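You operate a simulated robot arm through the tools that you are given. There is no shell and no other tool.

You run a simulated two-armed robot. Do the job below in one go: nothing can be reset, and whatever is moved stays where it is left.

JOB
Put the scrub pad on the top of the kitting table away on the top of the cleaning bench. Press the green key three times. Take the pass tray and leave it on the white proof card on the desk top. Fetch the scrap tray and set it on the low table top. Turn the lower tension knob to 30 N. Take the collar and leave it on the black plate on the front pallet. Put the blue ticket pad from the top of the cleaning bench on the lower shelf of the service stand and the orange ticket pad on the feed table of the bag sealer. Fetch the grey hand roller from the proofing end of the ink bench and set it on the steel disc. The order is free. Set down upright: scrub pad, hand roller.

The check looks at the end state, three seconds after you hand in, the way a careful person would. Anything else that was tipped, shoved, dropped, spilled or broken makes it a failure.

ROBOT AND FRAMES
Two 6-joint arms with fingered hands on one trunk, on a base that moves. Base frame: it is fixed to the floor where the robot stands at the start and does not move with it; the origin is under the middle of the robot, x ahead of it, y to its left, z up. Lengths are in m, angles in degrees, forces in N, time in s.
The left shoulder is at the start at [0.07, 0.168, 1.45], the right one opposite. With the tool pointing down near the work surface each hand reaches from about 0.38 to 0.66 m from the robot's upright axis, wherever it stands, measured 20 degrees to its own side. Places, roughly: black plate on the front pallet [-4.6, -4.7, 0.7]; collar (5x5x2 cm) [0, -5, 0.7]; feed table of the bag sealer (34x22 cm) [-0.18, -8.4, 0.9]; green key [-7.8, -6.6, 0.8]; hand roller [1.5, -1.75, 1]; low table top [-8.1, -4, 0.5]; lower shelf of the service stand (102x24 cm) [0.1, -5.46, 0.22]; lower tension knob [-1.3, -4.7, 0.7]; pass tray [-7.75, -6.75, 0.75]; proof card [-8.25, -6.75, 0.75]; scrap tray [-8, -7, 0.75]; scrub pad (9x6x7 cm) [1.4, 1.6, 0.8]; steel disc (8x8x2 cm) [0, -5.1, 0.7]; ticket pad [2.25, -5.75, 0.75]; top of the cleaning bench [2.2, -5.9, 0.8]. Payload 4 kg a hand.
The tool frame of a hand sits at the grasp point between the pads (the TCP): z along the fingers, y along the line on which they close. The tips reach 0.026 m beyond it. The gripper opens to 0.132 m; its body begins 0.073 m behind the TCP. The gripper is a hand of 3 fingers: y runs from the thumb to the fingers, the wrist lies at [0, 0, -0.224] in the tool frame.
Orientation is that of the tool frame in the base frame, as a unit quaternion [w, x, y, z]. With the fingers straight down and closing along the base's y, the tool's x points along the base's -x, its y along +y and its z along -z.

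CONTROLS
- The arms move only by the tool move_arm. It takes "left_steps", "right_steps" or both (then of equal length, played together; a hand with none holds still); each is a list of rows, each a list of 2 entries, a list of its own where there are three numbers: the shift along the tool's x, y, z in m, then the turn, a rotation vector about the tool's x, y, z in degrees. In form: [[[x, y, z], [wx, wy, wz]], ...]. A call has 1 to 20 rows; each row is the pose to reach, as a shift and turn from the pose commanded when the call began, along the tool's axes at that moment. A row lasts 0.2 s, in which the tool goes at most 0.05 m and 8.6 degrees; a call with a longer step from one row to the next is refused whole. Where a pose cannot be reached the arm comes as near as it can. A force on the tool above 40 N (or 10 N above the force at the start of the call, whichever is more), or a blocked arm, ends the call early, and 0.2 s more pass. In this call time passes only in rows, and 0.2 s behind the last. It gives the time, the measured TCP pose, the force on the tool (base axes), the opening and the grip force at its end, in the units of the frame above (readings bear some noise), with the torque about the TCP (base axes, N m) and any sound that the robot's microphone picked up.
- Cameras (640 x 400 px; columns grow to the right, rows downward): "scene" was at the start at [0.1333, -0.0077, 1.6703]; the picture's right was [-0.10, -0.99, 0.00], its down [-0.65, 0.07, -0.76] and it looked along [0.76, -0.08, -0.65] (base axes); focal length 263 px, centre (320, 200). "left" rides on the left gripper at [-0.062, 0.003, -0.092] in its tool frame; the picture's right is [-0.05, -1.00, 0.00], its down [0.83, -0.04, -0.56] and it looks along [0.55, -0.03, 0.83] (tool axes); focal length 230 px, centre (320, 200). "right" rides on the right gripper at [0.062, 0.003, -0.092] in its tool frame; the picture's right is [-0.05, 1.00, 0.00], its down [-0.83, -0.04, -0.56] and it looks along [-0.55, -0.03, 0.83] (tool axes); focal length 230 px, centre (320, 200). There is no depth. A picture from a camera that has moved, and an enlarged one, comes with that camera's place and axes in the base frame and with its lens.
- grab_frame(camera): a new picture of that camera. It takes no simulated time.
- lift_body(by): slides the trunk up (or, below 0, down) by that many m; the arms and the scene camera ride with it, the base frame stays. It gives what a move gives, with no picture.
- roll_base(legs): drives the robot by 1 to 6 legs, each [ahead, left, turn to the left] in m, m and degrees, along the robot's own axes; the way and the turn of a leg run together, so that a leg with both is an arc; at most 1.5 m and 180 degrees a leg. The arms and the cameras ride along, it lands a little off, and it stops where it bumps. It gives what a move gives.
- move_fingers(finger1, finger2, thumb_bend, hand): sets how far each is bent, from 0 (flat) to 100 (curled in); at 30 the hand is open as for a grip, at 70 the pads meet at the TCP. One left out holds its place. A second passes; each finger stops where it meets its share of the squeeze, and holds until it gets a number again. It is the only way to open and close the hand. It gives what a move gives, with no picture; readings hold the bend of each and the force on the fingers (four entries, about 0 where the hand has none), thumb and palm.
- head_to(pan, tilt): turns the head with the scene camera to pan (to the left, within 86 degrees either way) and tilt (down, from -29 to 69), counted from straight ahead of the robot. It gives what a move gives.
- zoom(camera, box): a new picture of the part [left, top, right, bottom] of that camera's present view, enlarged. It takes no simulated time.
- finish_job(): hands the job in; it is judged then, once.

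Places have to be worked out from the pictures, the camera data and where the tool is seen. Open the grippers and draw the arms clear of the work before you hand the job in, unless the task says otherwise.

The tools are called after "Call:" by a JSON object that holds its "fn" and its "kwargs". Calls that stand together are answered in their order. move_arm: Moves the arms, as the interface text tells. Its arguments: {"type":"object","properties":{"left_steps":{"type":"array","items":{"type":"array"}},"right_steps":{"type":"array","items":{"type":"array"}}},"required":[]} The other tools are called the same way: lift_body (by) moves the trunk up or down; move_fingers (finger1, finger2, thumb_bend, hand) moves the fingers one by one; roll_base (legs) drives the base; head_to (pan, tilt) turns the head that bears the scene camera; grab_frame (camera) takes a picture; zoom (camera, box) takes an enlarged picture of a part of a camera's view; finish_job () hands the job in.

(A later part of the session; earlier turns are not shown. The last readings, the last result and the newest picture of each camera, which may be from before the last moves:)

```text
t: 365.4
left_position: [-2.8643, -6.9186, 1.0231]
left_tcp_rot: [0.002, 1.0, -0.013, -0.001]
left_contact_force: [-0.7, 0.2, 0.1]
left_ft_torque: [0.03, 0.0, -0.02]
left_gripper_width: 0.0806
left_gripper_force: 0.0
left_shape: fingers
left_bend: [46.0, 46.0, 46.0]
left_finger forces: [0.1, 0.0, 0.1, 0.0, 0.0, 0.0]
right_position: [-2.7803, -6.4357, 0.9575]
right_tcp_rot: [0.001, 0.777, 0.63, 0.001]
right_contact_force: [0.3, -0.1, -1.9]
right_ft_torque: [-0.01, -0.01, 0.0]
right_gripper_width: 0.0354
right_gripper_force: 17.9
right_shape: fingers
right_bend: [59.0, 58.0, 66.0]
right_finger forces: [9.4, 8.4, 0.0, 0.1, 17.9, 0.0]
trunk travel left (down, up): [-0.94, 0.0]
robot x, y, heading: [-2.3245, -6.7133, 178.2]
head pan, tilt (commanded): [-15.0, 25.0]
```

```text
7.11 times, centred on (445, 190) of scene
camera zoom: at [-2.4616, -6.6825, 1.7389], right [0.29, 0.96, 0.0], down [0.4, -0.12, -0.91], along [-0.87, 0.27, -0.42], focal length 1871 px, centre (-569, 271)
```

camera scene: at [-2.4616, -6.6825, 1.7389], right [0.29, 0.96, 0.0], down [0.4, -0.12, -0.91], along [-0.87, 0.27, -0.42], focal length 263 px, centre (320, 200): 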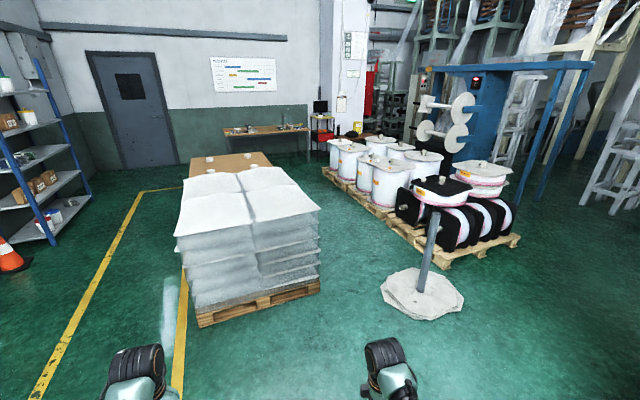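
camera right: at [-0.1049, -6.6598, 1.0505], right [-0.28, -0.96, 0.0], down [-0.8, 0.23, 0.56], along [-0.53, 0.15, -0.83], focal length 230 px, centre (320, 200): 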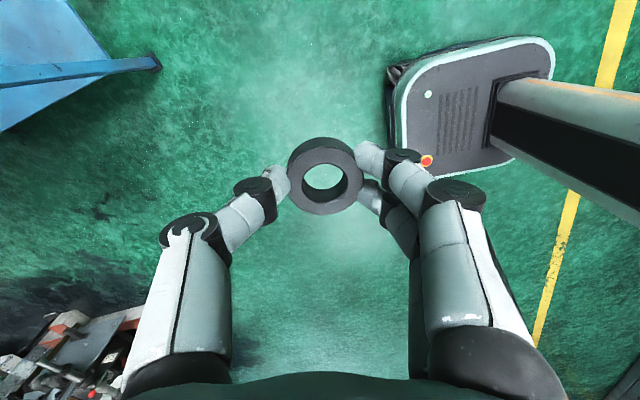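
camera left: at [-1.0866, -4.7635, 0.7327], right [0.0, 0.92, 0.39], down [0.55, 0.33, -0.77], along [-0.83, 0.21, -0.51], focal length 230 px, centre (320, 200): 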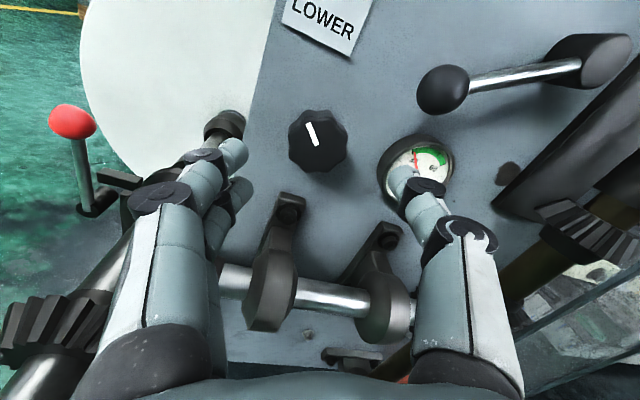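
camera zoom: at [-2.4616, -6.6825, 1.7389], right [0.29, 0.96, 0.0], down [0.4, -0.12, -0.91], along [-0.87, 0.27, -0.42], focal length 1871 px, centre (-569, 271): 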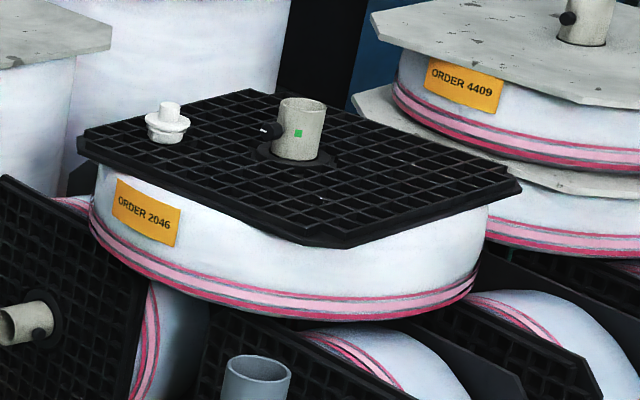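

The narrow gap by the slab is too tight; I'll go round the bag pallet on its south side. I move to y≈-7.7 and drive west, looking ahead.

Call:
{"fn": "roll_base", "kwargs": {"legs": [[0, 1.0, 1.8], [1.4, 0, 0]]}}

Call:
{"fn": "head_to", "kwargs": {"pan": 0, "tilt": 22}}

Call:
{"fn": "grab_frame", "kwargs": {"camera": "scene"}}

```text
t: 377.1
left_position: [-4.2537, -7.9294, 1.0246]
left_tcp_rot: [0.002, 1.0, -0.004, -0.002]
left_contact_force: [-0.2, 0.3, 1.1]
left_ft_torque: [0.02, 0.01, 0.01]
left_gripper_width: 0.0806
left_gripper_force: 0.1
left_shape: fingers
left_bend: [46.0, 46.0, 46.0]
left_finger forces: [0.0, 0.0, 0.0, 0.0, 0.0, 0.0]
right_position: [-4.18, -7.4469, 0.9583]
right_tcp_rot: [0.0, 0.77, 0.638, 0.0]
right_contact_force: [0.4, -0.2, -1.3]
right_ft_torque: [-0.06, 0.01, 0.0]
right_gripper_width: 0.0353
right_gripper_force: 18.0
right_shape: fingers
right_bend: [59.0, 58.0, 66.0]
right_finger forces: [9.5, 8.5, 0.0, 0.0, 18.0, 0.1]
trunk travel left (down, up): [-0.94, 0.0]
robot x, y, heading: [-3.7179, -7.7112, 179.0]
head pan, tilt (commanded): [-15.0, 25.0]
```

```text
t: 377.9
left_position: [-4.2551, -7.9296, 1.0246]
left_tcp_rot: [0.002, 1.0, -0.004, -0.001]
left_contact_force: [-0.3, 0.3, 1.0]
left_ft_torque: [0.02, 0.05, -0.03]
left_gripper_width: 0.0806
left_gripper_force: 0.1
left_shape: fingers
left_bend: [46.0, 46.0, 46.0]
left_finger forces: [0.1, 0.1, 0.0, 0.0, 0.0, 0.0]
right_position: [-4.1804, -7.4457, 0.9584]
right_tcp_rot: [0.0, 0.77, 0.638, 0.001]
right_contact_force: [0.2, -0.6, -2.5]
right_ft_torque: [0.05, 0.0, 0.01]
right_gripper_width: 0.0355
right_gripper_force: 18.0
right_shape: fingers
right_bend: [59.0, 58.0, 66.0]
right_finger forces: [9.5, 8.4, 0.0, 0.0, 17.9, 0.0]
trunk travel left (down, up): [-0.94, 0.0]
robot x, y, heading: [-3.7202, -7.7196, 179.0]
head pan, tilt (commanded): [0.0, 22.0]
```

```text
taken
camera scene: at [-3.8614, -7.7099, 1.7437], right [0.02, 1.0, 0.0], down [0.38, -0.01, -0.93], along [-0.93, 0.02, -0.38], focal length 263 px, centre (320, 200)
```

scene: 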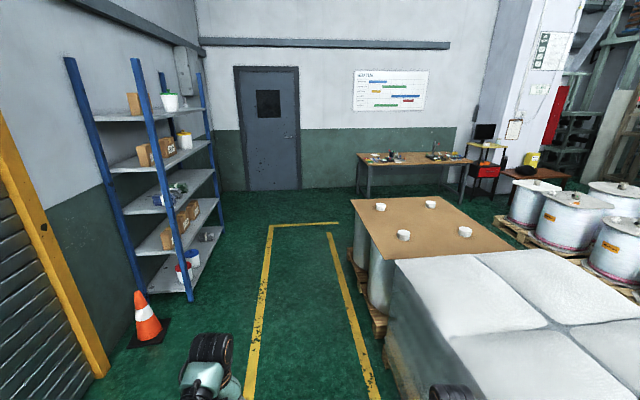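

The bag stack comes close to the right hand, so I shift 25 cm further south before continuing west.

Call:
{"fn": "roll_base", "kwargs": {"legs": [[0, 0.28, 1.0], [1.5, 0, 0], [1.3, 0, 0]]}}

Call:
{"fn": "head_to", "kwargs": {"pan": -30, "tilt": 25}}

Call:
{"fn": "grab_frame", "kwargs": {"camera": "scene"}}

```text
t: 392.9
left_position: [-7.0263, -8.2181, 1.0246]
left_tcp_rot: [0.002, 1.0, 0.002, -0.002]
left_contact_force: [1.2, 1.1, 0.1]
left_ft_torque: [-0.01, -0.02, -0.01]
left_gripper_width: 0.0809
left_gripper_force: 0.1
left_shape: fingers
left_bend: [46.0, 46.0, 46.0]
left_finger forces: [0.0, 0.0, 0.0, 0.0, 0.0, 0.0]
right_position: [-6.9584, -7.7321, 0.9586]
right_tcp_rot: [0.001, 0.767, 0.642, 0.001]
right_contact_force: [0.2, -1.3, -1.8]
right_ft_torque: [-0.02, 0.0, -0.04]
right_gripper_width: 0.0356
right_gripper_force: 19.1
right_shape: fingers
right_bend: [59.0, 58.0, 66.0]
right_finger forces: [9.6, 8.6, 0.0, 0.0, 17.9, 0.0]
trunk travel left (down, up): [-0.94, 0.0]
robot x, y, heading: [-6.4924, -7.9918, 179.6]
head pan, tilt (commanded): [0.0, 22.0]
```

```text
t: 393.9
left_position: [-7.0268, -8.217, 1.023]
left_tcp_rot: [0.002, 1.0, 0.002, 0.0]
left_contact_force: [-0.3, 0.0, -0.5]
left_ft_torque: [-0.02, 0.04, 0.02]
left_gripper_width: 0.0809
left_gripper_force: 0.0
left_shape: fingers
left_bend: [46.0, 46.0, 46.0]
left_finger forces: [0.0, 0.1, 0.0, 0.0, 0.0, 0.0]
right_position: [-6.9591, -7.7321, 0.9566]
right_tcp_rot: [0.001, 0.767, 0.642, -0.001]
right_contact_force: [0.0, 0.6, -1.3]
right_ft_torque: [0.0, 0.01, -0.03]
right_gripper_width: 0.0352
right_gripper_force: 17.8
right_shape: fingers
right_bend: [59.0, 58.0, 66.0]
right_finger forces: [9.7, 8.7, 0.1, 0.0, 17.9, 0.1]
trunk travel left (down, up): [-0.94, 0.0]
robot x, y, heading: [-6.4901, -7.9978, 179.8]
head pan, tilt (commanded): [-30.0, 25.0]
```

```text
taken
camera scene: at [-6.623, -7.9461, 1.7389], right [0.5, 0.86, 0.0], down [0.37, -0.21, -0.91], along [-0.78, 0.46, -0.42], focal length 263 px, centre (320, 200)
```

scene: 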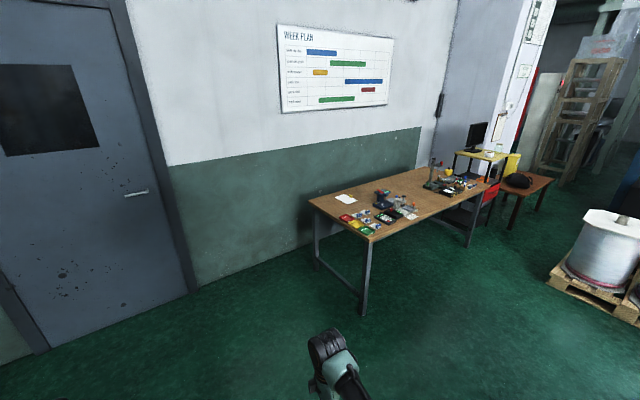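

Call:
{"fn": "zoom", "kwargs": {"camera": "scene", "box": [290, 140, 530, 290]}}

Call:
{"fn": "zoom", "kwargs": {"camera": "scene", "box": [325, 180, 425, 245]}}

Call:
{"fn": "zoom", "kwargs": {"camera": "scene", "box": [410, 140, 490, 200]}}

```text
2.67 times, centred on (410, 215) of scene
camera zoom: at [-6.623, -7.9461, 1.7389], right [0.5, 0.86, 0.0], down [0.37, -0.21, -0.91], along [-0.78, 0.46, -0.42], focal length 702 px, centre (80, 160)
```

zoom: 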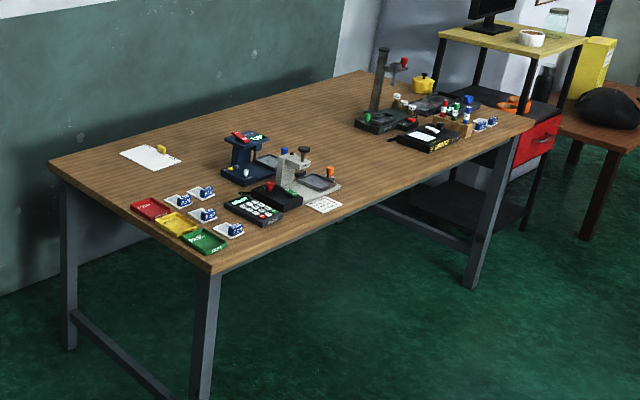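

```text
6.15 times, centred on (375, 212) of scene
camera zoom: at [-6.623, -7.9461, 1.7389], right [0.5, 0.86, 0.0], down [0.37, -0.21, -0.91], along [-0.78, 0.46, -0.42], focal length 1619 px, centre (-18, 123)
```

zoom: 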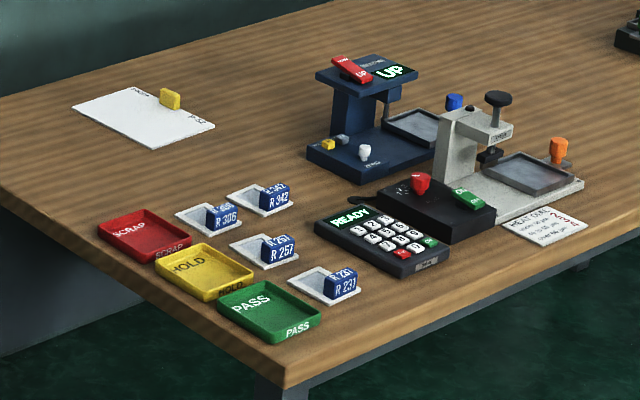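

```text
6.67 times, centred on (450, 170) of scene
camera zoom: at [-6.623, -7.9461, 1.7389], right [0.5, 0.86, 0.0], down [0.37, -0.21, -0.91], along [-0.78, 0.46, -0.42], focal length 1754 px, centre (-547, 400)
```

zoom: 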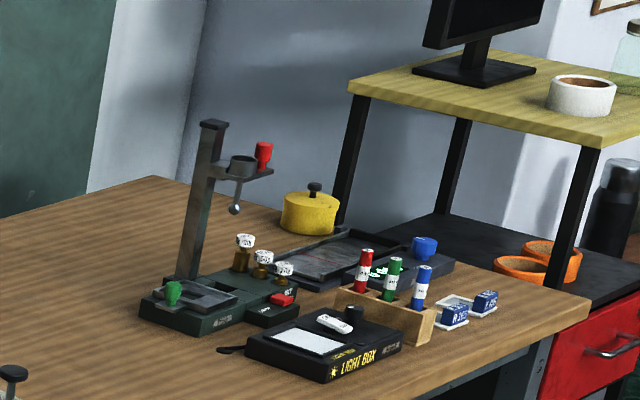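

The desk shows red SCRAP, yellow HOLD and green PASS trays, the proof card and a keypad with a green key. First the collar: I go north past the desk's front into the corridor south of the roll pallets.

Call:
{"fn": "roll_base", "kwargs": {"legs": [[0.3, 0, 0], [0, 0, -89.8], [1.4, 0, 0], [0.8, 0, 0]]}}

Call:
{"fn": "head_to", "kwargs": {"pan": -60, "tilt": 25}}

Call:
{"fn": "grab_frame", "kwargs": {"camera": "scene"}}

```text
t: 410.3
left_position: [-6.93, -5.2265, 1.0231]
left_tcp_rot: [0.0, -0.697, 0.718, 0.003]
left_contact_force: [0.2, -0.1, 0.1]
left_ft_torque: [0.03, 0.01, 0.03]
left_gripper_width: 0.0808
left_gripper_force: 0.0
left_shape: fingers
left_bend: [46.0, 46.0, 46.0]
left_finger forces: [0.0, 0.1, 0.1, 0.0, 0.1, 0.0]
right_position: [-6.4475, -5.3127, 0.9579]
right_tcp_rot: [0.0, 0.995, -0.105, 0.0]
right_contact_force: [-0.7, -0.1, -1.7]
right_ft_torque: [0.04, 0.01, 0.03]
right_gripper_width: 0.0351
right_gripper_force: 17.4
right_shape: fingers
right_bend: [59.0, 58.0, 66.0]
right_finger forces: [9.5, 8.3, 0.0, 0.1, 17.7, 0.1]
trunk travel left (down, up): [-0.94, 0.0]
robot x, y, heading: [-6.7211, -5.7702, 87.9]
head pan, tilt (commanded): [-30.0, 25.0]
```

```text
t: 411.2
left_position: [-6.9304, -5.2256, 1.0227]
left_tcp_rot: [0.0, -0.697, 0.717, 0.001]
left_contact_force: [0.4, -0.1, 1.2]
left_ft_torque: [0.01, 0.03, 0.01]
left_gripper_width: 0.0807
left_gripper_force: 0.0
left_shape: fingers
left_bend: [46.0, 46.0, 46.0]
left_finger forces: [0.0, 0.0, 0.1, 0.0, 0.0, 0.0]
right_position: [-6.4485, -5.3107, 0.9578]
right_tcp_rot: [0.0, 0.995, -0.105, -0.001]
right_contact_force: [-0.2, -0.6, -0.5]
right_ft_torque: [0.0, -0.01, 0.01]
right_gripper_width: 0.0354
right_gripper_force: 18.3
right_shape: fingers
right_bend: [59.0, 58.0, 66.0]
right_finger forces: [9.5, 8.4, 0.0, 0.2, 17.6, 0.0]
trunk travel left (down, up): [-0.94, 0.0]
robot x, y, heading: [-6.7245, -5.766, 87.9]
head pan, tilt (commanded): [-60.0, 25.0]
```

```text
taken
camera scene: at [-6.6426, -5.6737, 1.7389], right [0.47, -0.88, 0.0], down [-0.37, -0.2, -0.91], along [0.8, 0.42, -0.42], focal length 263 px, centre (320, 200)
```

scene: 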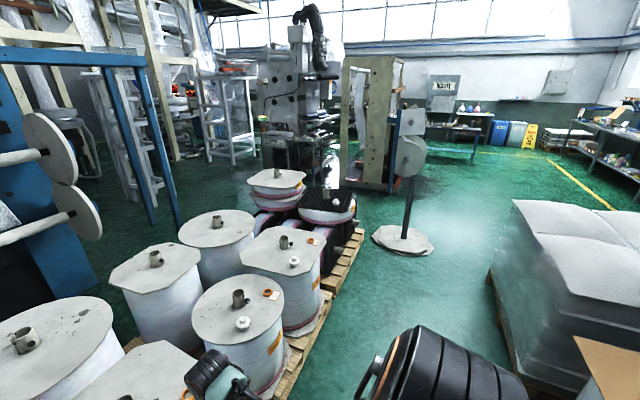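

The corridor between the roll pallets (y≈-5.05) and the bag stack (y≈-6.2) is about 1.1 m wide. I turn east, drive along it, and turn to face the front pallet.

Call:
{"fn": "roll_base", "kwargs": {"legs": [[0, 0, -87.9], [0.9, 0.17, 0], [0.95, 0, 0]]}}

Call:
{"fn": "head_to", "kwargs": {"pan": 40, "tilt": 35}}

Call:
{"fn": "grab_frame", "kwargs": {"camera": "scene"}}

```text
t: 424.1
left_position: [-4.3877, -5.339, 1.0245]
left_tcp_rot: [0.002, -0.007, 1.0, 0.003]
left_contact_force: [0.5, -0.6, 0.4]
left_ft_torque: [0.0, 0.02, -0.02]
left_gripper_width: 0.0808
left_gripper_force: 0.2
left_shape: fingers
left_bend: [46.0, 46.0, 46.0]
left_finger forces: [0.0, 0.0, 0.0, 0.0, 0.0, 0.0]
right_position: [-4.4509, -5.8238, 0.9577]
right_tcp_rot: [-0.001, -0.646, 0.764, 0.0]
right_contact_force: [0.7, -0.7, -0.9]
right_ft_torque: [-0.04, -0.01, 0.03]
right_gripper_width: 0.0349
right_gripper_force: 17.3
right_shape: fingers
right_bend: [59.0, 58.0, 67.0]
right_finger forces: [9.5, 8.0, 0.0, 0.0, 17.4, 0.0]
trunk travel left (down, up): [-0.94, 0.0]
robot x, y, heading: [-4.919, -5.567, 0.2]
head pan, tilt (commanded): [-60.0, 25.0]
```

```text
t: 425.9
left_position: [-4.3871, -5.3371, 1.0242]
left_tcp_rot: [0.001, -0.007, 1.0, 0.002]
left_contact_force: [-0.3, 0.3, -0.3]
left_ft_torque: [0.0, 0.0, 0.01]
left_gripper_width: 0.0808
left_gripper_force: 0.0
left_shape: fingers
left_bend: [46.0, 46.0, 46.0]
left_finger forces: [0.1, 0.0, 0.0, 0.0, 0.1, 0.0]
right_position: [-4.4495, -5.8236, 0.9585]
right_tcp_rot: [0.0, -0.646, 0.763, 0.001]
right_contact_force: [-0.1, -0.2, -0.9]
right_ft_torque: [0.04, 0.0, -0.01]
right_gripper_width: 0.0349
right_gripper_force: 17.6
right_shape: fingers
right_bend: [59.0, 58.0, 67.0]
right_finger forces: [9.5, 7.9, 0.1, 0.0, 17.4, 0.0]
trunk travel left (down, up): [-0.94, 0.0]
robot x, y, heading: [-4.9192, -5.5664, 0.0]
head pan, tilt (commanded): [40.0, 35.0]
```

```text
taken
camera scene: at [-4.8034, -5.5084, 1.7232], right [0.65, -0.76, 0.0], down [-0.44, -0.37, -0.82], along [0.62, 0.53, -0.57], focal length 263 px, centre (320, 200)
```

scene: 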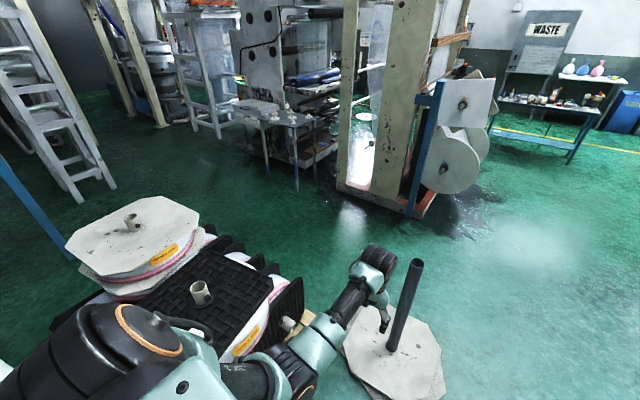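

The black plate lies to my left. I turn left to face it and look down.

Call:
{"fn": "roll_base", "kwargs": {"legs": [[0, 0, 90]]}}

Call:
{"fn": "head_to", "kwargs": {"pan": -10, "tilt": 48}}

Call:
{"fn": "grab_frame", "kwargs": {"camera": "scene"}}

Call:
{"fn": "grab_frame", "kwargs": {"camera": "right"}}

```text
t: 430.1
left_position: [-5.1421, -5.0316, 1.0245]
left_tcp_rot: [0.0, 0.708, -0.706, -0.002]
left_contact_force: [0.1, 0.9, 0.1]
left_ft_torque: [0.01, -0.03, 0.01]
left_gripper_width: 0.0806
left_gripper_force: 0.1
left_shape: fingers
left_bend: [46.0, 46.0, 46.0]
left_finger forces: [0.0, 0.0, 0.0, 0.0, 0.0, 0.1]
right_position: [-4.6579, -5.0993, 0.9583]
right_tcp_rot: [0.002, 0.996, -0.088, 0.0]
right_contact_force: [-0.5, 0.2, -2.0]
right_ft_torque: [-0.01, 0.02, 0.01]
right_gripper_width: 0.0346
right_gripper_force: 17.5
right_shape: fingers
right_bend: [59.0, 58.0, 67.0]
right_finger forces: [9.3, 7.7, 0.1, 0.0, 17.3, 0.1]
trunk travel left (down, up): [-0.94, 0.0]
robot x, y, heading: [-4.9167, -5.5657, 89.9]
head pan, tilt (commanded): [40.0, 35.0]
```

```text
t: 431.3
left_position: [-5.1425, -5.0325, 1.023]
left_tcp_rot: [0.001, 0.708, -0.706, -0.002]
left_contact_force: [0.5, -0.6, -0.2]
left_ft_torque: [0.0, -0.03, 0.01]
left_gripper_width: 0.0811
left_gripper_force: 0.0
left_shape: fingers
left_bend: [46.0, 46.0, 46.0]
left_finger forces: [0.1, 0.0, 0.0, 0.0, 0.0, 0.1]
right_position: [-4.657, -5.0984, 0.957]
right_tcp_rot: [0.0, 0.996, -0.088, -0.001]
right_contact_force: [0.4, 0.2, -1.5]
right_ft_torque: [0.0, -0.02, -0.02]
right_gripper_width: 0.0346
right_gripper_force: 17.2
right_shape: fingers
right_bend: [59.0, 58.0, 67.0]
right_finger forces: [9.2, 7.7, 0.0, 0.1, 17.3, 0.0]
trunk travel left (down, up): [-0.94, 0.0]
robot x, y, heading: [-4.9219, -5.5673, 89.8]
head pan, tilt (commanded): [-10.0, 48.0]
```

```text
taken
camera scene: at [-4.9066, -5.4374, 1.7042], right [0.98, -0.18, 0.0], down [-0.13, -0.73, -0.67], along [0.12, 0.66, -0.74], focal length 263 px, centre (320, 200)
```

scene: 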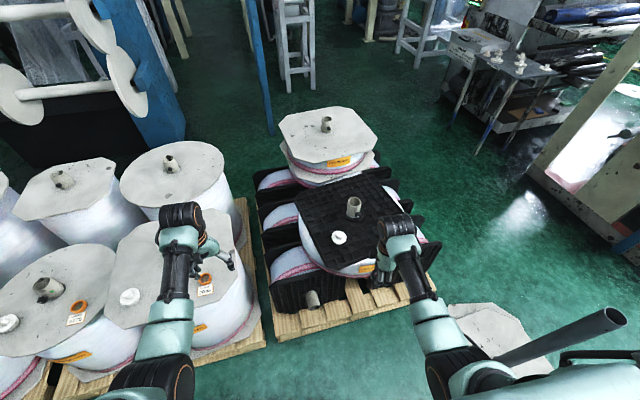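

```text
taken
camera right: at [-4.5971, -5.1146, 1.0502], right [-0.23, -0.97, 0.0], down [-0.81, 0.19, 0.56], along [-0.54, 0.12, -0.83], focal length 230 px, centre (320, 200)
```

right: 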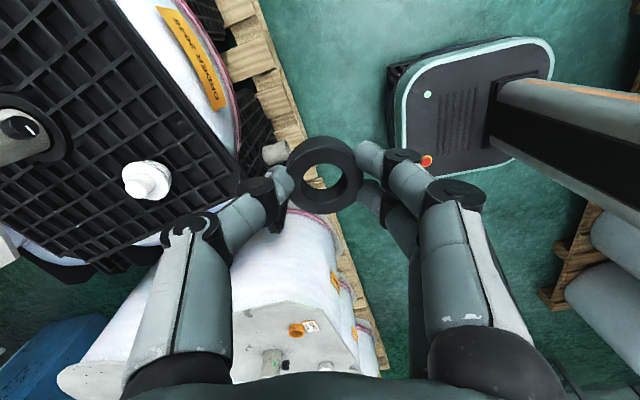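

Call:
{"fn": "zoom", "kwargs": {"camera": "scene", "box": [270, 160, 450, 300]}}

```text
2.86 times, centred on (360, 230) of scene
camera zoom: at [-4.9066, -5.4374, 1.7042], right [0.98, -0.18, 0.0], down [-0.13, -0.73, -0.67], along [0.12, 0.66, -0.74], focal length 752 px, centre (206, 114)
```

zoom: 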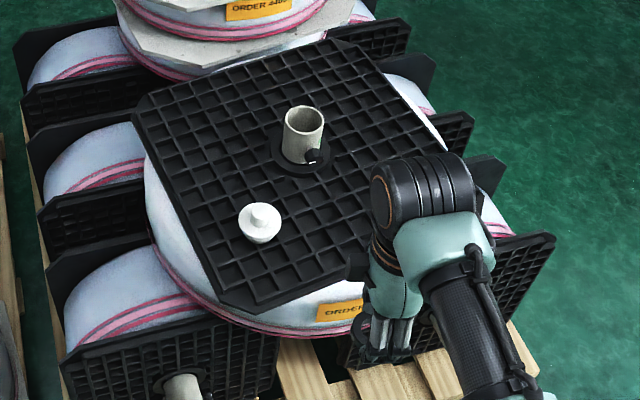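

Free spot on the plate near [-4.585, -4.825] (clear of the white plug and the core). I drive closer, lower the trunk 12 cm and extend the right arm over it.

Call:
{"fn": "roll_base", "kwargs": {"legs": [[0.22, -0.07, 0.1]]}}

Call:
{"fn": "lift_body", "kwargs": {"by": -0.12}}

Call:
{"fn": "grab_frame", "kwargs": {"camera": "scene"}}

Call:
{"fn": "grab_frame", "kwargs": {"camera": "right"}}

```text
t: 433.0
left_position: [-5.0709, -4.8127, 1.0253]
left_tcp_rot: [-0.001, 0.708, -0.706, -0.002]
left_contact_force: [-0.9, 0.2, 1.2]
left_ft_torque: [0.03, 0.0, 0.01]
left_gripper_width: 0.0808
left_gripper_force: 0.1
left_shape: fingers
left_bend: [46.0, 46.0, 46.0]
left_finger forces: [0.0, 0.1, 0.1, 0.0, 0.0, 0.0]
right_position: [-4.5867, -4.8825, 0.959]
right_tcp_rot: [0.0, 0.996, -0.088, 0.0]
right_contact_force: [0.6, -0.5, -1.4]
right_ft_torque: [0.03, -0.04, 0.01]
right_gripper_width: 0.0345
right_gripper_force: 17.3
right_shape: fingers
right_bend: [59.0, 58.0, 67.0]
right_finger forces: [9.3, 7.7, 0.1, 0.0, 17.2, 0.0]
trunk travel left (down, up): [-0.94, 0.0]
robot x, y, heading: [-4.8468, -5.3427, 89.5]
head pan, tilt (commanded): [-10.0, 48.0]
```

```text
t: 434.5
left_position: [-5.0702, -4.8109, 0.9026]
left_tcp_rot: [0.001, 0.708, -0.706, -0.002]
left_contact_force: [0.1, -0.3, 0.3]
left_ft_torque: [0.0, 0.0, -0.02]
left_gripper_width: 0.0808
left_gripper_force: 0.0
left_shape: fingers
left_bend: [46.0, 46.0, 46.0]
left_finger forces: [0.0, 0.0, 0.0, 0.0, 0.0, 0.0]
right_position: [-4.5853, -4.8792, 0.8372]
right_tcp_rot: [0.001, 0.996, -0.09, 0.0]
right_contact_force: [-0.4, 0.2, -1.6]
right_ft_torque: [0.0, -0.02, 0.02]
right_gripper_width: 0.0347
right_gripper_force: 17.1
right_shape: fingers
right_bend: [59.0, 58.0, 67.0]
right_finger forces: [9.3, 7.7, 0.1, 0.0, 17.4, 0.1]
trunk travel left (down, up): [-0.82, 0.12]
robot x, y, heading: [-4.8514, -5.3443, 89.7]
head pan, tilt (commanded): [-10.0, 48.0]
```

```text
taken
camera scene: at [-4.8349, -5.2167, 1.5842], right [0.98, -0.18, 0.0], down [-0.13, -0.73, -0.67], along [0.12, 0.66, -0.74], focal length 263 px, centre (320, 200)
```

scene: 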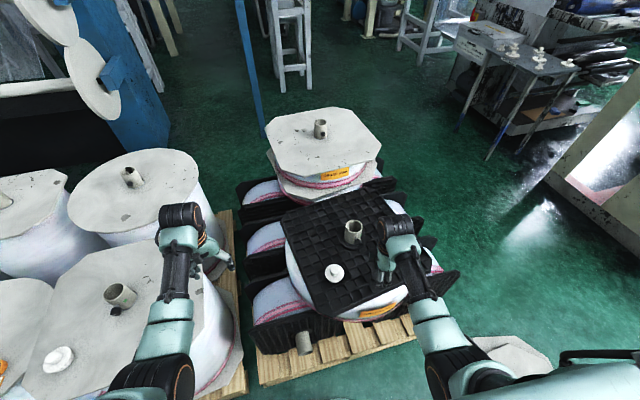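

```text
taken
camera right: at [-4.5247, -4.8947, 0.9301], right [-0.23, -0.97, 0.0], down [-0.81, 0.19, 0.56], along [-0.54, 0.12, -0.83], focal length 230 px, centre (320, 200)
```

right: 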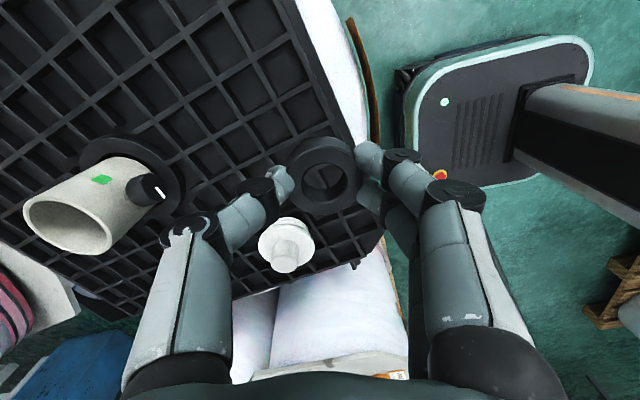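

The collar is over the plate's southern edge; I move it 8 cm further in and lower 9 cm.

Call:
{"fn": "move_arm", "kwargs": {"right_steps": [[[-0.0045, -0.039, 0.0], [0, 0, 0]], [[-0.009, -0.0786, 0.0], [0, 0, 0]], [[-0.009, -0.0786, 0.03], [0, 0, 0]], [[-0.009, -0.0786, 0.06], [0, 0, 0]], [[-0.009, -0.0786, 0.08], [0, 0, 0]]]}}

Call:
{"fn": "grab_frame", "kwargs": {"camera": "right"}}

Call:
{"fn": "zoom", "kwargs": {"camera": "scene", "box": [270, 180, 470, 330]}}

```text
t: 435.7
left_position: [-5.0705, -4.8084, 0.9032]
left_tcp_rot: [0.001, 0.708, -0.707, -0.002]
left_contact_force: [0.9, -0.2, 0.4]
left_ft_torque: [0.02, 0.03, 0.0]
left_gripper_width: 0.081
left_gripper_force: 0.0
left_shape: fingers
left_bend: [46.0, 46.0, 46.0]
left_finger forces: [0.0, 0.0, 0.0, 0.1, 0.1, 0.0]
right_position: [-4.5816, -4.7978, 0.7571]
right_tcp_rot: [0.002, 0.996, -0.088, -0.001]
right_contact_force: [0.2, 0.8, -0.9]
right_ft_torque: [0.0, 0.0, 0.02]
right_gripper_width: 0.0347
right_gripper_force: 17.6
right_shape: fingers
right_bend: [59.0, 58.0, 67.0]
right_finger forces: [9.4, 7.9, 0.0, 0.0, 17.5, 0.1]
trunk travel left (down, up): [-0.82, 0.12]
robot x, y, heading: [-4.8481, -5.3432, 89.4]
head pan, tilt (commanded): [-10.0, 48.0]
```

```text
taken
camera right: at [-4.521, -4.8127, 0.8485], right [-0.23, -0.97, 0.0], down [-0.81, 0.19, 0.56], along [-0.54, 0.12, -0.83], focal length 230 px, centre (320, 200)
```

right: 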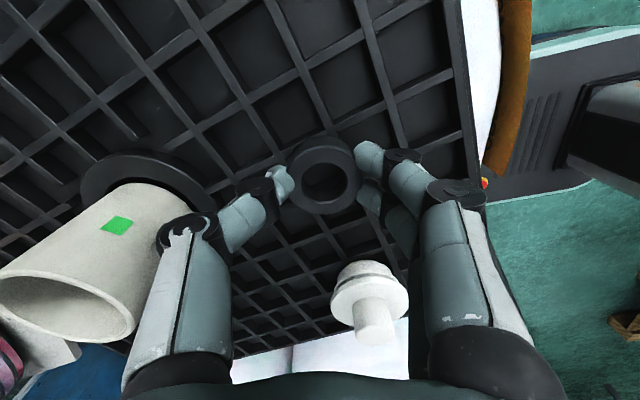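

```text
2.67 times, centred on (370, 255) of scene
camera zoom: at [-4.8351, -5.2155, 1.584], right [0.98, -0.18, 0.0], down [-0.13, -0.73, -0.67], along [0.12, 0.66, -0.74], focal length 702 px, centre (187, 53)
```

zoom: 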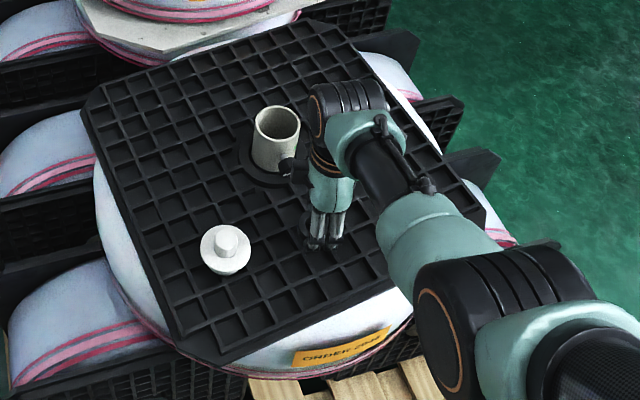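

Good spot. I lower in small steps until contact.

Call:
{"fn": "move_arm", "kwargs": {"right_steps": [[[0, 0, 0.008], [0, 0, 0]], [[0, 0, 0.016], [0, 0, 0]]]}}

Call:
{"fn": "move_arm", "kwargs": {"right_steps": [[[0, 0, 0.005], [0, 0, 0]]]}}

Call:
{"fn": "move_arm", "kwargs": {"right_steps": [[[0, 0, 0.005], [0, 0, 0]]]}}

```text
t: 436.3
left_position: [-5.0718, -4.8093, 0.9041]
left_tcp_rot: [0.0, 0.708, -0.706, -0.002]
left_contact_force: [0.3, -0.1, 0.5]
left_ft_torque: [0.0, -0.04, 0.0]
left_gripper_width: 0.0809
left_gripper_force: 0.0
left_shape: fingers
left_bend: [46.0, 46.0, 46.0]
left_finger forces: [0.0, 0.0, 0.0, 0.1, 0.0, 0.0]
right_position: [-4.5819, -4.7991, 0.7417]
right_tcp_rot: [0.002, 0.996, -0.089, 0.0]
right_contact_force: [-0.2, -0.7, -1.4]
right_ft_torque: [0.02, 0.03, 0.01]
right_gripper_width: 0.0346
right_gripper_force: 17.1
right_shape: fingers
right_bend: [59.0, 58.0, 67.0]
right_finger forces: [9.4, 8.0, 0.1, 0.0, 17.5, 0.0]
trunk travel left (down, up): [-0.82, 0.12]
robot x, y, heading: [-4.8522, -5.3481, 89.8]
head pan, tilt (commanded): [-10.0, 48.0]
```

```text
t: 436.7
left_position: [-5.071, -4.812, 0.9046]
left_tcp_rot: [-0.001, 0.708, -0.706, -0.002]
left_contact_force: [0.1, 0.3, -0.6]
left_ft_torque: [-0.01, 0.01, -0.03]
left_gripper_width: 0.0808
left_gripper_force: 0.0
left_shape: fingers
left_bend: [46.0, 46.0, 46.0]
left_finger forces: [0.1, 0.0, 0.0, 0.1, 0.1, 0.0]
right_position: [-4.5818, -4.7983, 0.7401]
right_tcp_rot: [-0.002, 0.996, -0.089, 0.002]
right_contact_force: [1.4, -0.3, 10.9]
right_ft_torque: [-0.26, 0.01, 0.06]
right_gripper_width: 0.0344
right_gripper_force: 19.8
right_shape: fingers
right_bend: [60.0, 59.0, 67.0]
right_finger forces: [10.3, 9.5, 0.0, 0.1, 20.1, 0.1]
trunk travel left (down, up): [-0.82, 0.12]
robot x, y, heading: [-4.8532, -5.3433, 89.4]
head pan, tilt (commanded): [-10.0, 48.0]
```

```text
t: 437.1
left_position: [-5.0709, -4.8136, 0.9062]
left_tcp_rot: [-0.002, 0.708, -0.706, -0.003]
left_contact_force: [0.0, -0.8, 0.3]
left_ft_torque: [0.01, 0.04, -0.04]
left_gripper_width: 0.081
left_gripper_force: 0.1
left_shape: fingers
left_bend: [46.0, 46.0, 46.0]
left_finger forces: [0.1, 0.1, 0.1, 0.0, 0.0, 0.0]
right_position: [-4.5821, -4.7994, 0.7358]
right_tcp_rot: [-0.004, 0.996, -0.09, 0.002]
right_contact_force: [2.3, -0.2, 31.9]
right_ft_torque: [-0.55, 0.14, 0.05]
right_gripper_width: 0.0339
right_gripper_force: 26.5
right_shape: fingers
right_bend: [63.0, 62.0, 67.0]
right_finger forces: [12.3, 18.1, 0.1, 0.0, 22.2, 0.1]
trunk travel left (down, up): [-0.82, 0.12]
robot x, y, heading: [-4.8523, -5.3473, 89.7]
head pan, tilt (commanded): [-10.0, 48.0]
```

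Contact is firm (32 N). I ease up 8 mm, open the right hand moderately and check.

Call:
{"fn": "move_arm", "kwargs": {"right_steps": [[[0, 0, -0.007], [0, 0, 0]]]}}

Call:
{"fn": "move_fingers", "kwargs": {"hand": "right", "finger1": 48, "finger2": 48, "thumb_bend": 50}}

Call:
{"fn": "grab_frame", "kwargs": {"camera": "right"}}

```text
t: 437.5
left_position: [-5.071, -4.8104, 0.9031]
left_tcp_rot: [0.001, 0.707, -0.707, -0.002]
left_contact_force: [0.6, 0.3, -0.2]
left_ft_torque: [-0.02, -0.03, 0.0]
left_gripper_width: 0.0807
left_gripper_force: 0.1
left_shape: fingers
left_bend: [46.0, 46.0, 46.0]
left_finger forces: [0.0, 0.0, 0.0, 0.0, 0.1, 0.1]
right_position: [-4.5816, -4.8011, 0.7373]
right_tcp_rot: [0.002, 0.996, -0.091, 0.0]
right_contact_force: [0.6, 4.2, 7.3]
right_ft_torque: [-0.06, 0.03, 0.01]
right_gripper_width: 0.0347
right_gripper_force: 19.9
right_shape: fingers
right_bend: [62.0, 61.0, 67.0]
right_finger forces: [9.0, 9.0, 0.1, 0.1, 21.3, 0.0]
trunk travel left (down, up): [-0.82, 0.12]
robot x, y, heading: [-4.8466, -5.3458, 89.9]
head pan, tilt (commanded): [-10.0, 48.0]
```

```text
t: 438.5
left_position: [-5.0711, -4.8102, 0.9045]
left_tcp_rot: [0.001, 0.708, -0.707, -0.001]
left_contact_force: [-0.3, 0.4, -0.6]
left_ft_torque: [0.0, -0.01, 0.04]
left_gripper_width: 0.0806
left_gripper_force: 0.0
left_shape: fingers
left_bend: [46.0, 46.0, 46.0]
left_finger forces: [0.0, 0.0, 0.0, 0.0, 0.0, 0.1]
right_position: [-4.5809, -4.8009, 0.7383]
right_tcp_rot: [0.001, 0.996, -0.089, 0.001]
right_contact_force: [-0.4, -1.2, 3.8]
right_ft_torque: [0.11, -0.01, 0.01]
right_gripper_width: 0.0679
right_gripper_force: 2.0
right_shape: fingers
right_bend: [48.0, 48.0, 51.0]
right_finger forces: [0.0, 0.0, 0.0, 0.0, 3.8, 0.0]
trunk travel left (down, up): [-0.82, 0.12]
robot x, y, heading: [-4.8456, -5.3464, 89.6]
head pan, tilt (commanded): [-10.0, 48.0]
```

```text
taken
camera right: at [-4.5202, -4.8163, 0.831], right [-0.23, -0.97, 0.0], down [-0.81, 0.19, 0.55], along [-0.54, 0.13, -0.83], focal length 230 px, centre (320, 200)
```

right: 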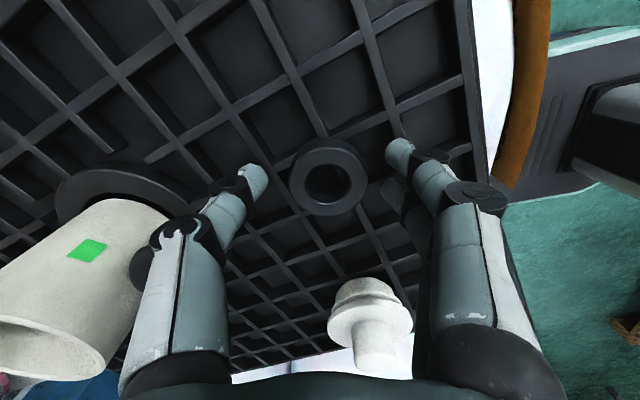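

The collar rests on the plate. I lift the right hand straight up and check again.

Call:
{"fn": "move_arm", "kwargs": {"right_steps": [[[0, 0, -0.02], [0, 0, 0]], [[0, 0, -0.05], [0, 0, 0]], [[0, 0, -0.09], [0, 0, 0]], [[0, 0, -0.13], [0, 0, 0]]]}}

Call:
{"fn": "grab_frame", "kwargs": {"camera": "right"}}

Call:
{"fn": "zoom", "kwargs": {"camera": "scene", "box": [290, 190, 430, 300]}}

```text
t: 439.5
left_position: [-5.0703, -4.8116, 0.9028]
left_tcp_rot: [0.001, 0.708, -0.706, -0.001]
left_contact_force: [0.2, 0.0, 0.4]
left_ft_torque: [-0.01, -0.03, 0.02]
left_gripper_width: 0.0805
left_gripper_force: 0.1
left_shape: fingers
left_bend: [46.0, 46.0, 46.0]
left_finger forces: [0.0, 0.0, 0.0, 0.1, 0.0, 0.0]
right_position: [-4.5783, -4.8026, 0.8647]
right_tcp_rot: [0.002, 0.996, -0.089, 0.0]
right_contact_force: [-0.6, -0.2, 0.7]
right_ft_torque: [0.0, -0.02, -0.02]
right_gripper_width: 0.0705
right_gripper_force: 0.0
right_shape: fingers
right_bend: [48.0, 48.0, 50.0]
right_finger forces: [0.0, 0.1, 0.1, 0.0, 0.1, 0.0]
trunk travel left (down, up): [-0.82, 0.12]
robot x, y, heading: [-4.8505, -5.3445, 89.6]
head pan, tilt (commanded): [-10.0, 48.0]
```

```text
taken
camera right: at [-4.5172, -4.8172, 0.9575], right [-0.23, -0.97, 0.0], down [-0.81, 0.19, 0.55], along [-0.54, 0.12, -0.83], focal length 230 px, centre (320, 200)
```

right: 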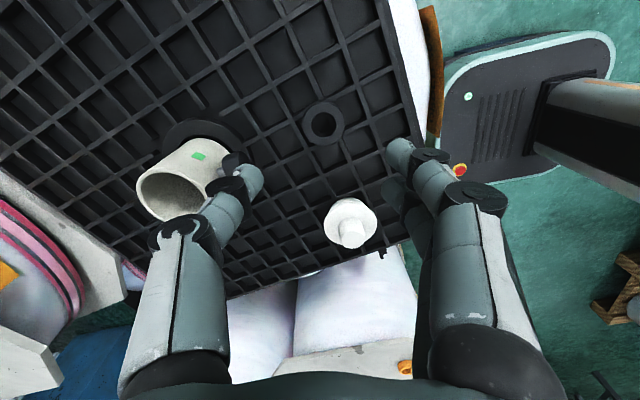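

```text
3.64 times, centred on (360, 245) of scene
camera zoom: at [-4.8354, -5.2175, 1.5842], right [0.98, -0.18, 0.0], down [-0.13, -0.73, -0.67], along [0.12, 0.66, -0.74], focal length 957 px, centre (174, 36)
```

zoom: 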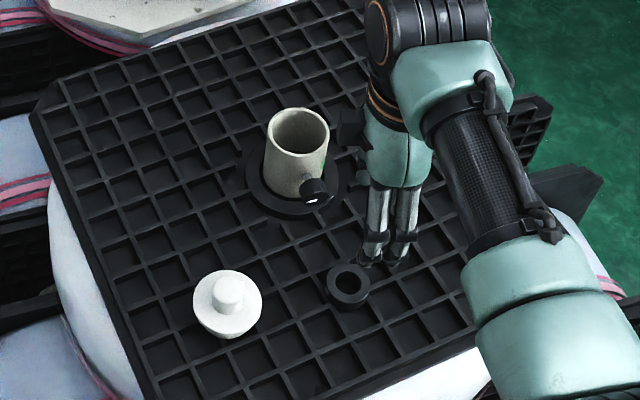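

Collar is on the black plate. I raise the trunk, back into the corridor, and head west; I'll look for the low table on the way.

Call:
{"fn": "lift_body", "kwargs": {"by": 0.12}}

Call:
{"fn": "roll_base", "kwargs": {"legs": [[-0.25, 0, 0], [0, 0, 90], [1.0, 0, 0], [0.9, 0, 0]]}}

Call:
{"fn": "head_to", "kwargs": {"pan": -35, "tilt": 22}}

Call:
{"fn": "grab_frame", "kwargs": {"camera": "scene"}}

```text
t: 441.0
left_position: [-5.0705, -4.81, 1.0232]
left_tcp_rot: [0.001, 0.708, -0.706, -0.002]
left_contact_force: [0.3, 0.8, -0.3]
left_ft_torque: [-0.01, -0.02, -0.02]
left_gripper_width: 0.0811
left_gripper_force: 0.0
left_shape: fingers
left_bend: [46.0, 46.0, 46.0]
left_finger forces: [0.0, 0.0, 0.0, 0.0, 0.0, 0.1]
right_position: [-4.5773, -4.8015, 0.984]
right_tcp_rot: [0.002, 0.996, -0.089, 0.0]
right_contact_force: [0.0, -0.9, 0.8]
right_ft_torque: [0.02, -0.01, -0.01]
right_gripper_width: 0.0705
right_gripper_force: 0.0
right_shape: fingers
right_bend: [48.0, 48.0, 50.0]
right_finger forces: [0.0, 0.1, 0.1, 0.0, 0.0, 0.1]
trunk travel left (down, up): [-0.94, 0.0]
robot x, y, heading: [-4.8461, -5.351, 89.6]
head pan, tilt (commanded): [-10.0, 48.0]
```

```text
t: 455.9
left_position: [-7.2596, -5.939, 1.0248]
left_tcp_rot: [0.002, 1.0, 0.031, -0.002]
left_contact_force: [0.2, 0.9, 0.0]
left_ft_torque: [-0.02, 0.0, 0.0]
left_gripper_width: 0.0809
left_gripper_force: 0.1
left_shape: fingers
left_bend: [46.0, 46.0, 46.0]
left_finger forces: [0.0, 0.0, 0.1, 0.0, 0.0, 0.0]
right_position: [-7.2988, -5.4477, 0.9853]
right_tcp_rot: [0.001, 0.748, 0.664, 0.001]
right_contact_force: [0.2, 0.6, 0.3]
right_ft_torque: [0.0, 0.0, 0.0]
right_gripper_width: 0.0706
right_gripper_force: 0.0
right_shape: fingers
right_bend: [48.0, 48.0, 50.0]
right_finger forces: [0.0, 0.1, 0.0, 0.1, 0.0, 0.0]
trunk travel left (down, up): [-0.94, 0.0]
robot x, y, heading: [-6.7373, -5.6842, -176.8]
head pan, tilt (commanded): [-10.0, 48.0]
```

```text
t: 456.8
left_position: [-7.2614, -5.9392, 1.0229]
left_tcp_rot: [0.002, 1.0, 0.031, -0.001]
left_contact_force: [0.4, -0.3, 0.0]
left_ft_torque: [-0.02, 0.03, -0.03]
left_gripper_width: 0.0807
left_gripper_force: 0.0
left_shape: fingers
left_bend: [46.0, 46.0, 46.0]
left_finger forces: [0.1, 0.0, 0.1, 0.0, 0.1, 0.0]
right_position: [-7.299, -5.448, 0.9836]
right_tcp_rot: [0.002, 0.748, 0.663, 0.001]
right_contact_force: [-0.4, 0.0, -0.7]
right_ft_torque: [-0.03, 0.02, -0.02]
right_gripper_width: 0.0706
right_gripper_force: 0.0
right_shape: fingers
right_bend: [48.0, 48.0, 50.0]
right_finger forces: [0.1, 0.0, 0.0, 0.0, 0.0, 0.0]
trunk travel left (down, up): [-0.94, 0.0]
robot x, y, heading: [-6.7401, -5.6882, -176.9]
head pan, tilt (commanded): [-35.0, 22.0]
```

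```text
taken
camera scene: at [-6.8702, -5.6377, 1.7437], right [0.53, 0.85, 0.0], down [0.32, -0.2, -0.93], along [-0.79, 0.49, -0.38], focal length 263 px, centre (320, 200)
```

scene: 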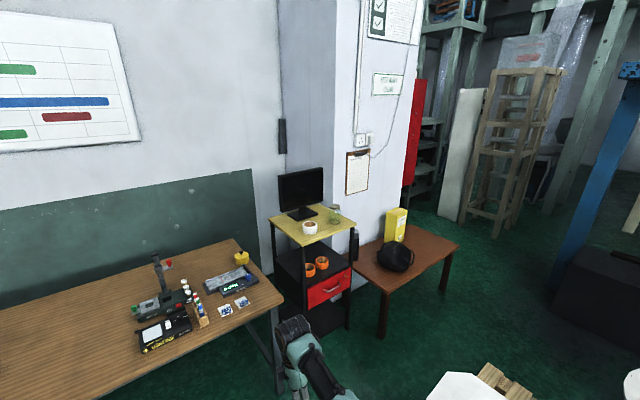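

The low table (brown, ≈[-8.0, -4.1], with a black bag and a yellow bottle on it) is found. Now I go round to the desk's south side to take the trays.

Call:
{"fn": "roll_base", "kwargs": {"legs": [[0, 1.0, -3.1], [0, 0.95, 0], [0.87, 0, 0], [0, 0, -90]]}}

Call:
{"fn": "head_to", "kwargs": {"pan": 10, "tilt": 45}}

Call:
{"fn": "grab_frame", "kwargs": {"camera": "scene"}}

```text
t: 460.1
left_position: [-7.2292, -6.5126, 1.0232]
left_tcp_rot: [0.002, 0.995, 0.1, -0.001]
left_contact_force: [-0.2, 1.4, 0.2]
left_ft_torque: [0.04, 0.0, 0.0]
left_gripper_width: 0.0811
left_gripper_force: 0.0
left_shape: fingers
left_bend: [46.0, 46.0, 46.0]
left_finger forces: [0.0, 0.0, 0.0, 0.1, 0.0, 0.0]
right_position: [-7.3346, -6.0328, 0.982]
right_tcp_rot: [0.001, 0.7, 0.714, 0.001]
right_contact_force: [-0.9, 0.1, 0.0]
right_ft_torque: [-0.01, -0.03, 0.0]
right_gripper_width: 0.0709
right_gripper_force: 0.0
right_shape: fingers
right_bend: [48.0, 48.0, 50.0]
right_finger forces: [0.1, 0.1, 0.0, 0.1, 0.0, 0.1]
trunk travel left (down, up): [-0.94, 0.0]
robot x, y, heading: [-6.7493, -6.1919, -169.0]
head pan, tilt (commanded): [-35.0, 22.0]
stopped in leg 1: the robot was blocked; the commanded pose is now the measured one
```

```text
t: 461.2
left_position: [-7.2273, -6.5136, 1.0248]
left_tcp_rot: [0.001, 0.995, 0.1, -0.002]
left_contact_force: [0.3, -0.1, 0.6]
left_ft_torque: [-0.03, -0.03, 0.01]
left_gripper_width: 0.0813
left_gripper_force: 0.0
left_shape: fingers
left_bend: [46.0, 46.0, 46.0]
left_finger forces: [0.0, 0.1, 0.1, 0.0, 0.0, 0.0]
right_position: [-7.3331, -6.0325, 0.9838]
right_tcp_rot: [0.0, 0.7, 0.714, 0.001]
right_contact_force: [0.4, 0.4, 0.1]
right_ft_torque: [0.04, 0.0, 0.01]
right_gripper_width: 0.0707
right_gripper_force: 0.1
right_shape: fingers
right_bend: [48.0, 48.0, 50.0]
right_finger forces: [0.0, 0.1, 0.0, 0.0, 0.0, 0.0]
trunk travel left (down, up): [-0.94, 0.0]
robot x, y, heading: [-6.7486, -6.1911, -168.9]
head pan, tilt (commanded): [10.0, 45.0]
```

```text
taken
camera scene: at [-6.8716, -6.2289, 1.7085], right [-0.36, 0.93, 0.0], down [0.66, 0.25, -0.71], along [-0.66, -0.25, -0.71], focal length 263 px, centre (320, 200)
```

scene: 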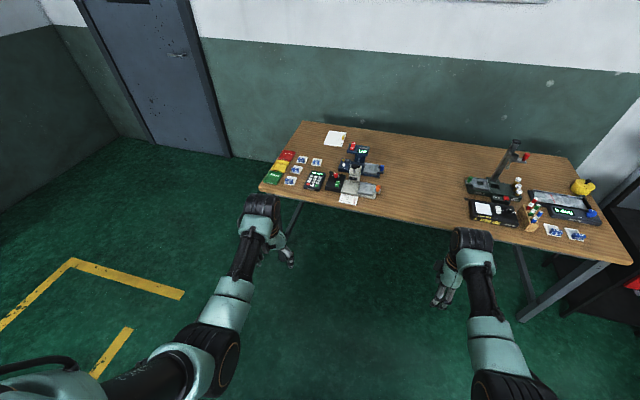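

The base was blocked by something on its left/rear. I stop and look south toward it.

Call:
{"fn": "head_to", "kwargs": {"pan": 86, "tilt": 50}}

Call:
{"fn": "grab_frame", "kwargs": {"camera": "scene"}}

Call:
{"fn": "grab_frame", "kwargs": {"camera": "left"}}

```text
t: 462.6
left_position: [-7.2285, -6.5145, 1.0247]
left_tcp_rot: [0.001, 0.995, 0.1, -0.002]
left_contact_force: [0.0, 0.5, -0.3]
left_ft_torque: [0.01, 0.01, 0.0]
left_gripper_width: 0.0809
left_gripper_force: 0.1
left_shape: fingers
left_bend: [46.0, 46.0, 46.0]
left_finger forces: [0.1, 0.1, 0.0, 0.0, 0.0, 0.0]
right_position: [-7.3333, -6.0334, 0.9838]
right_tcp_rot: [0.0, 0.7, 0.714, 0.001]
right_contact_force: [-0.2, -0.6, 0.1]
right_ft_torque: [0.02, -0.05, 0.02]
right_gripper_width: 0.0703
right_gripper_force: 0.0
right_shape: fingers
right_bend: [48.0, 48.0, 50.0]
right_finger forces: [0.1, 0.0, 0.0, 0.0, 0.0, 0.0]
trunk travel left (down, up): [-0.94, 0.0]
robot x, y, heading: [-6.7454, -6.1927, -169.1]
head pan, tilt (commanded): [85.9, 50.0]
```

```text
taken
camera scene: at [-6.7875, -6.2769, 1.7015], right [-0.99, -0.12, 0.0], down [-0.09, 0.76, -0.64], along [0.08, -0.64, -0.77], focal length 263 px, centre (320, 200)
```

scene: 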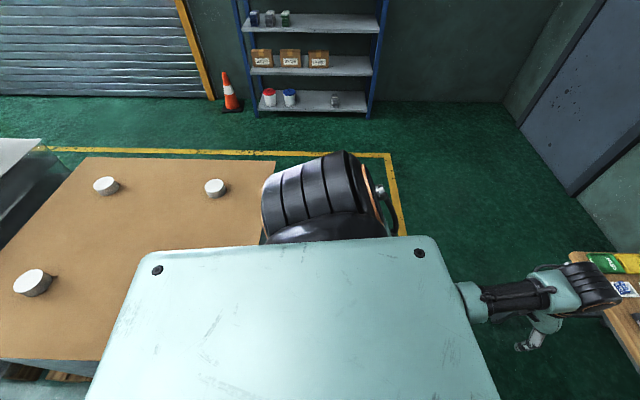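

```text
taken
camera left: at [-7.2883, -6.5299, 1.1178], right [-0.25, 0.97, 0.0], down [0.81, 0.21, 0.55], along [0.54, 0.14, -0.83], focal length 230 px, centre (320, 200)
```

left: 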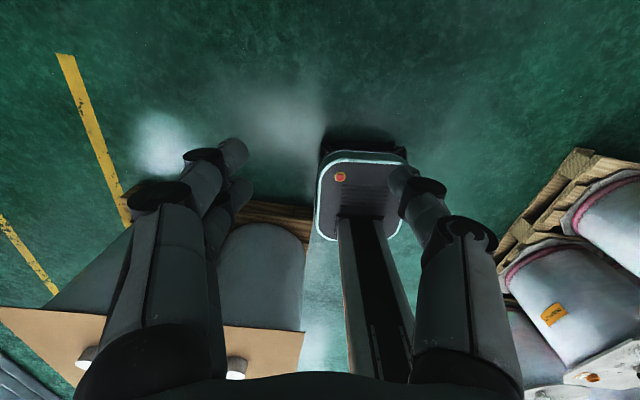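

The brown-board pallet reaches to x≈-6.5, so the base's rear touched it. I pull ahead away from it, turn to face north in the gap, and back down to the south side of the desk.

Call:
{"fn": "roll_base", "kwargs": {"legs": [[0.3, 0, 0], [0, 0, -101], [-1.3, 0, 0], [0, 0.6, 0]]}}

Call:
{"fn": "head_to", "kwargs": {"pan": 10, "tilt": 45}}

Call:
{"fn": "grab_frame", "kwargs": {"camera": "scene"}}

```text
t: 478.3
left_position: [-7.9034, -6.9614, 1.024]
left_tcp_rot: [0.0, -0.679, 0.734, 0.003]
left_contact_force: [0.0, 0.5, -0.4]
left_ft_torque: [-0.02, 0.01, 0.02]
left_gripper_width: 0.0811
left_gripper_force: 0.0
left_shape: fingers
left_bend: [46.0, 46.0, 46.0]
left_finger forces: [0.0, 0.0, 0.1, 0.0, 0.0, 0.0]
right_position: [-7.4116, -6.9914, 0.9831]
right_tcp_rot: [0.002, 0.991, -0.13, 0.0]
right_contact_force: [0.6, -0.7, 0.0]
right_ft_torque: [-0.01, -0.01, 0.01]
right_gripper_width: 0.0707
right_gripper_force: 0.1
right_shape: fingers
right_bend: [48.0, 48.0, 50.0]
right_finger forces: [0.1, 0.0, 0.0, 0.0, 0.1, 0.0]
trunk travel left (down, up): [-0.94, 0.0]
robot x, y, heading: [-7.7262, -7.5115, 85.1]
head pan, tilt (commanded): [85.9, 50.0]
```

```text
t: 479.8
left_position: [-7.9046, -6.9614, 1.0242]
left_tcp_rot: [0.001, -0.679, 0.735, 0.002]
left_contact_force: [-0.2, -0.5, 0.0]
left_ft_torque: [-0.01, 0.01, 0.0]
left_gripper_width: 0.081
left_gripper_force: 0.1
left_shape: fingers
left_bend: [46.0, 46.0, 46.0]
left_finger forces: [0.0, 0.1, 0.0, 0.0, 0.1, 0.0]
right_position: [-7.4124, -6.9919, 0.9834]
right_tcp_rot: [0.001, 0.992, -0.13, 0.001]
right_contact_force: [-0.9, -0.6, 0.4]
right_ft_torque: [-0.01, 0.0, 0.01]
right_gripper_width: 0.0705
right_gripper_force: 0.1
right_shape: fingers
right_bend: [48.0, 48.0, 50.0]
right_finger forces: [0.0, 0.0, 0.1, 0.0, 0.1, 0.0]
trunk travel left (down, up): [-0.94, 0.0]
robot x, y, heading: [-7.7295, -7.51, 85.2]
head pan, tilt (commanded): [10.0, 45.0]
```

```text
taken
camera scene: at [-7.7313, -7.3804, 1.7084], right [1.0, 0.09, 0.0], down [0.06, -0.7, -0.71], along [-0.06, 0.7, -0.71], focal length 263 px, centre (320, 200)
```

scene: 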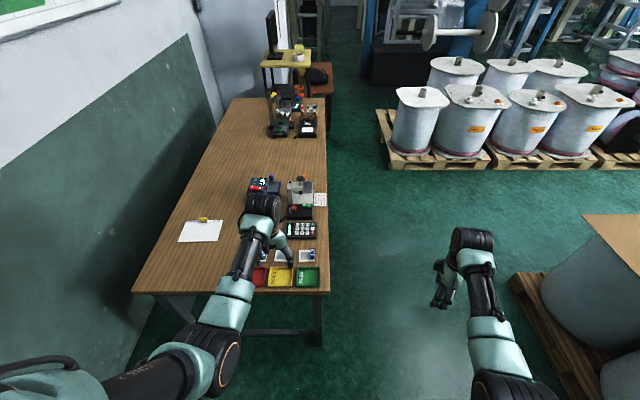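

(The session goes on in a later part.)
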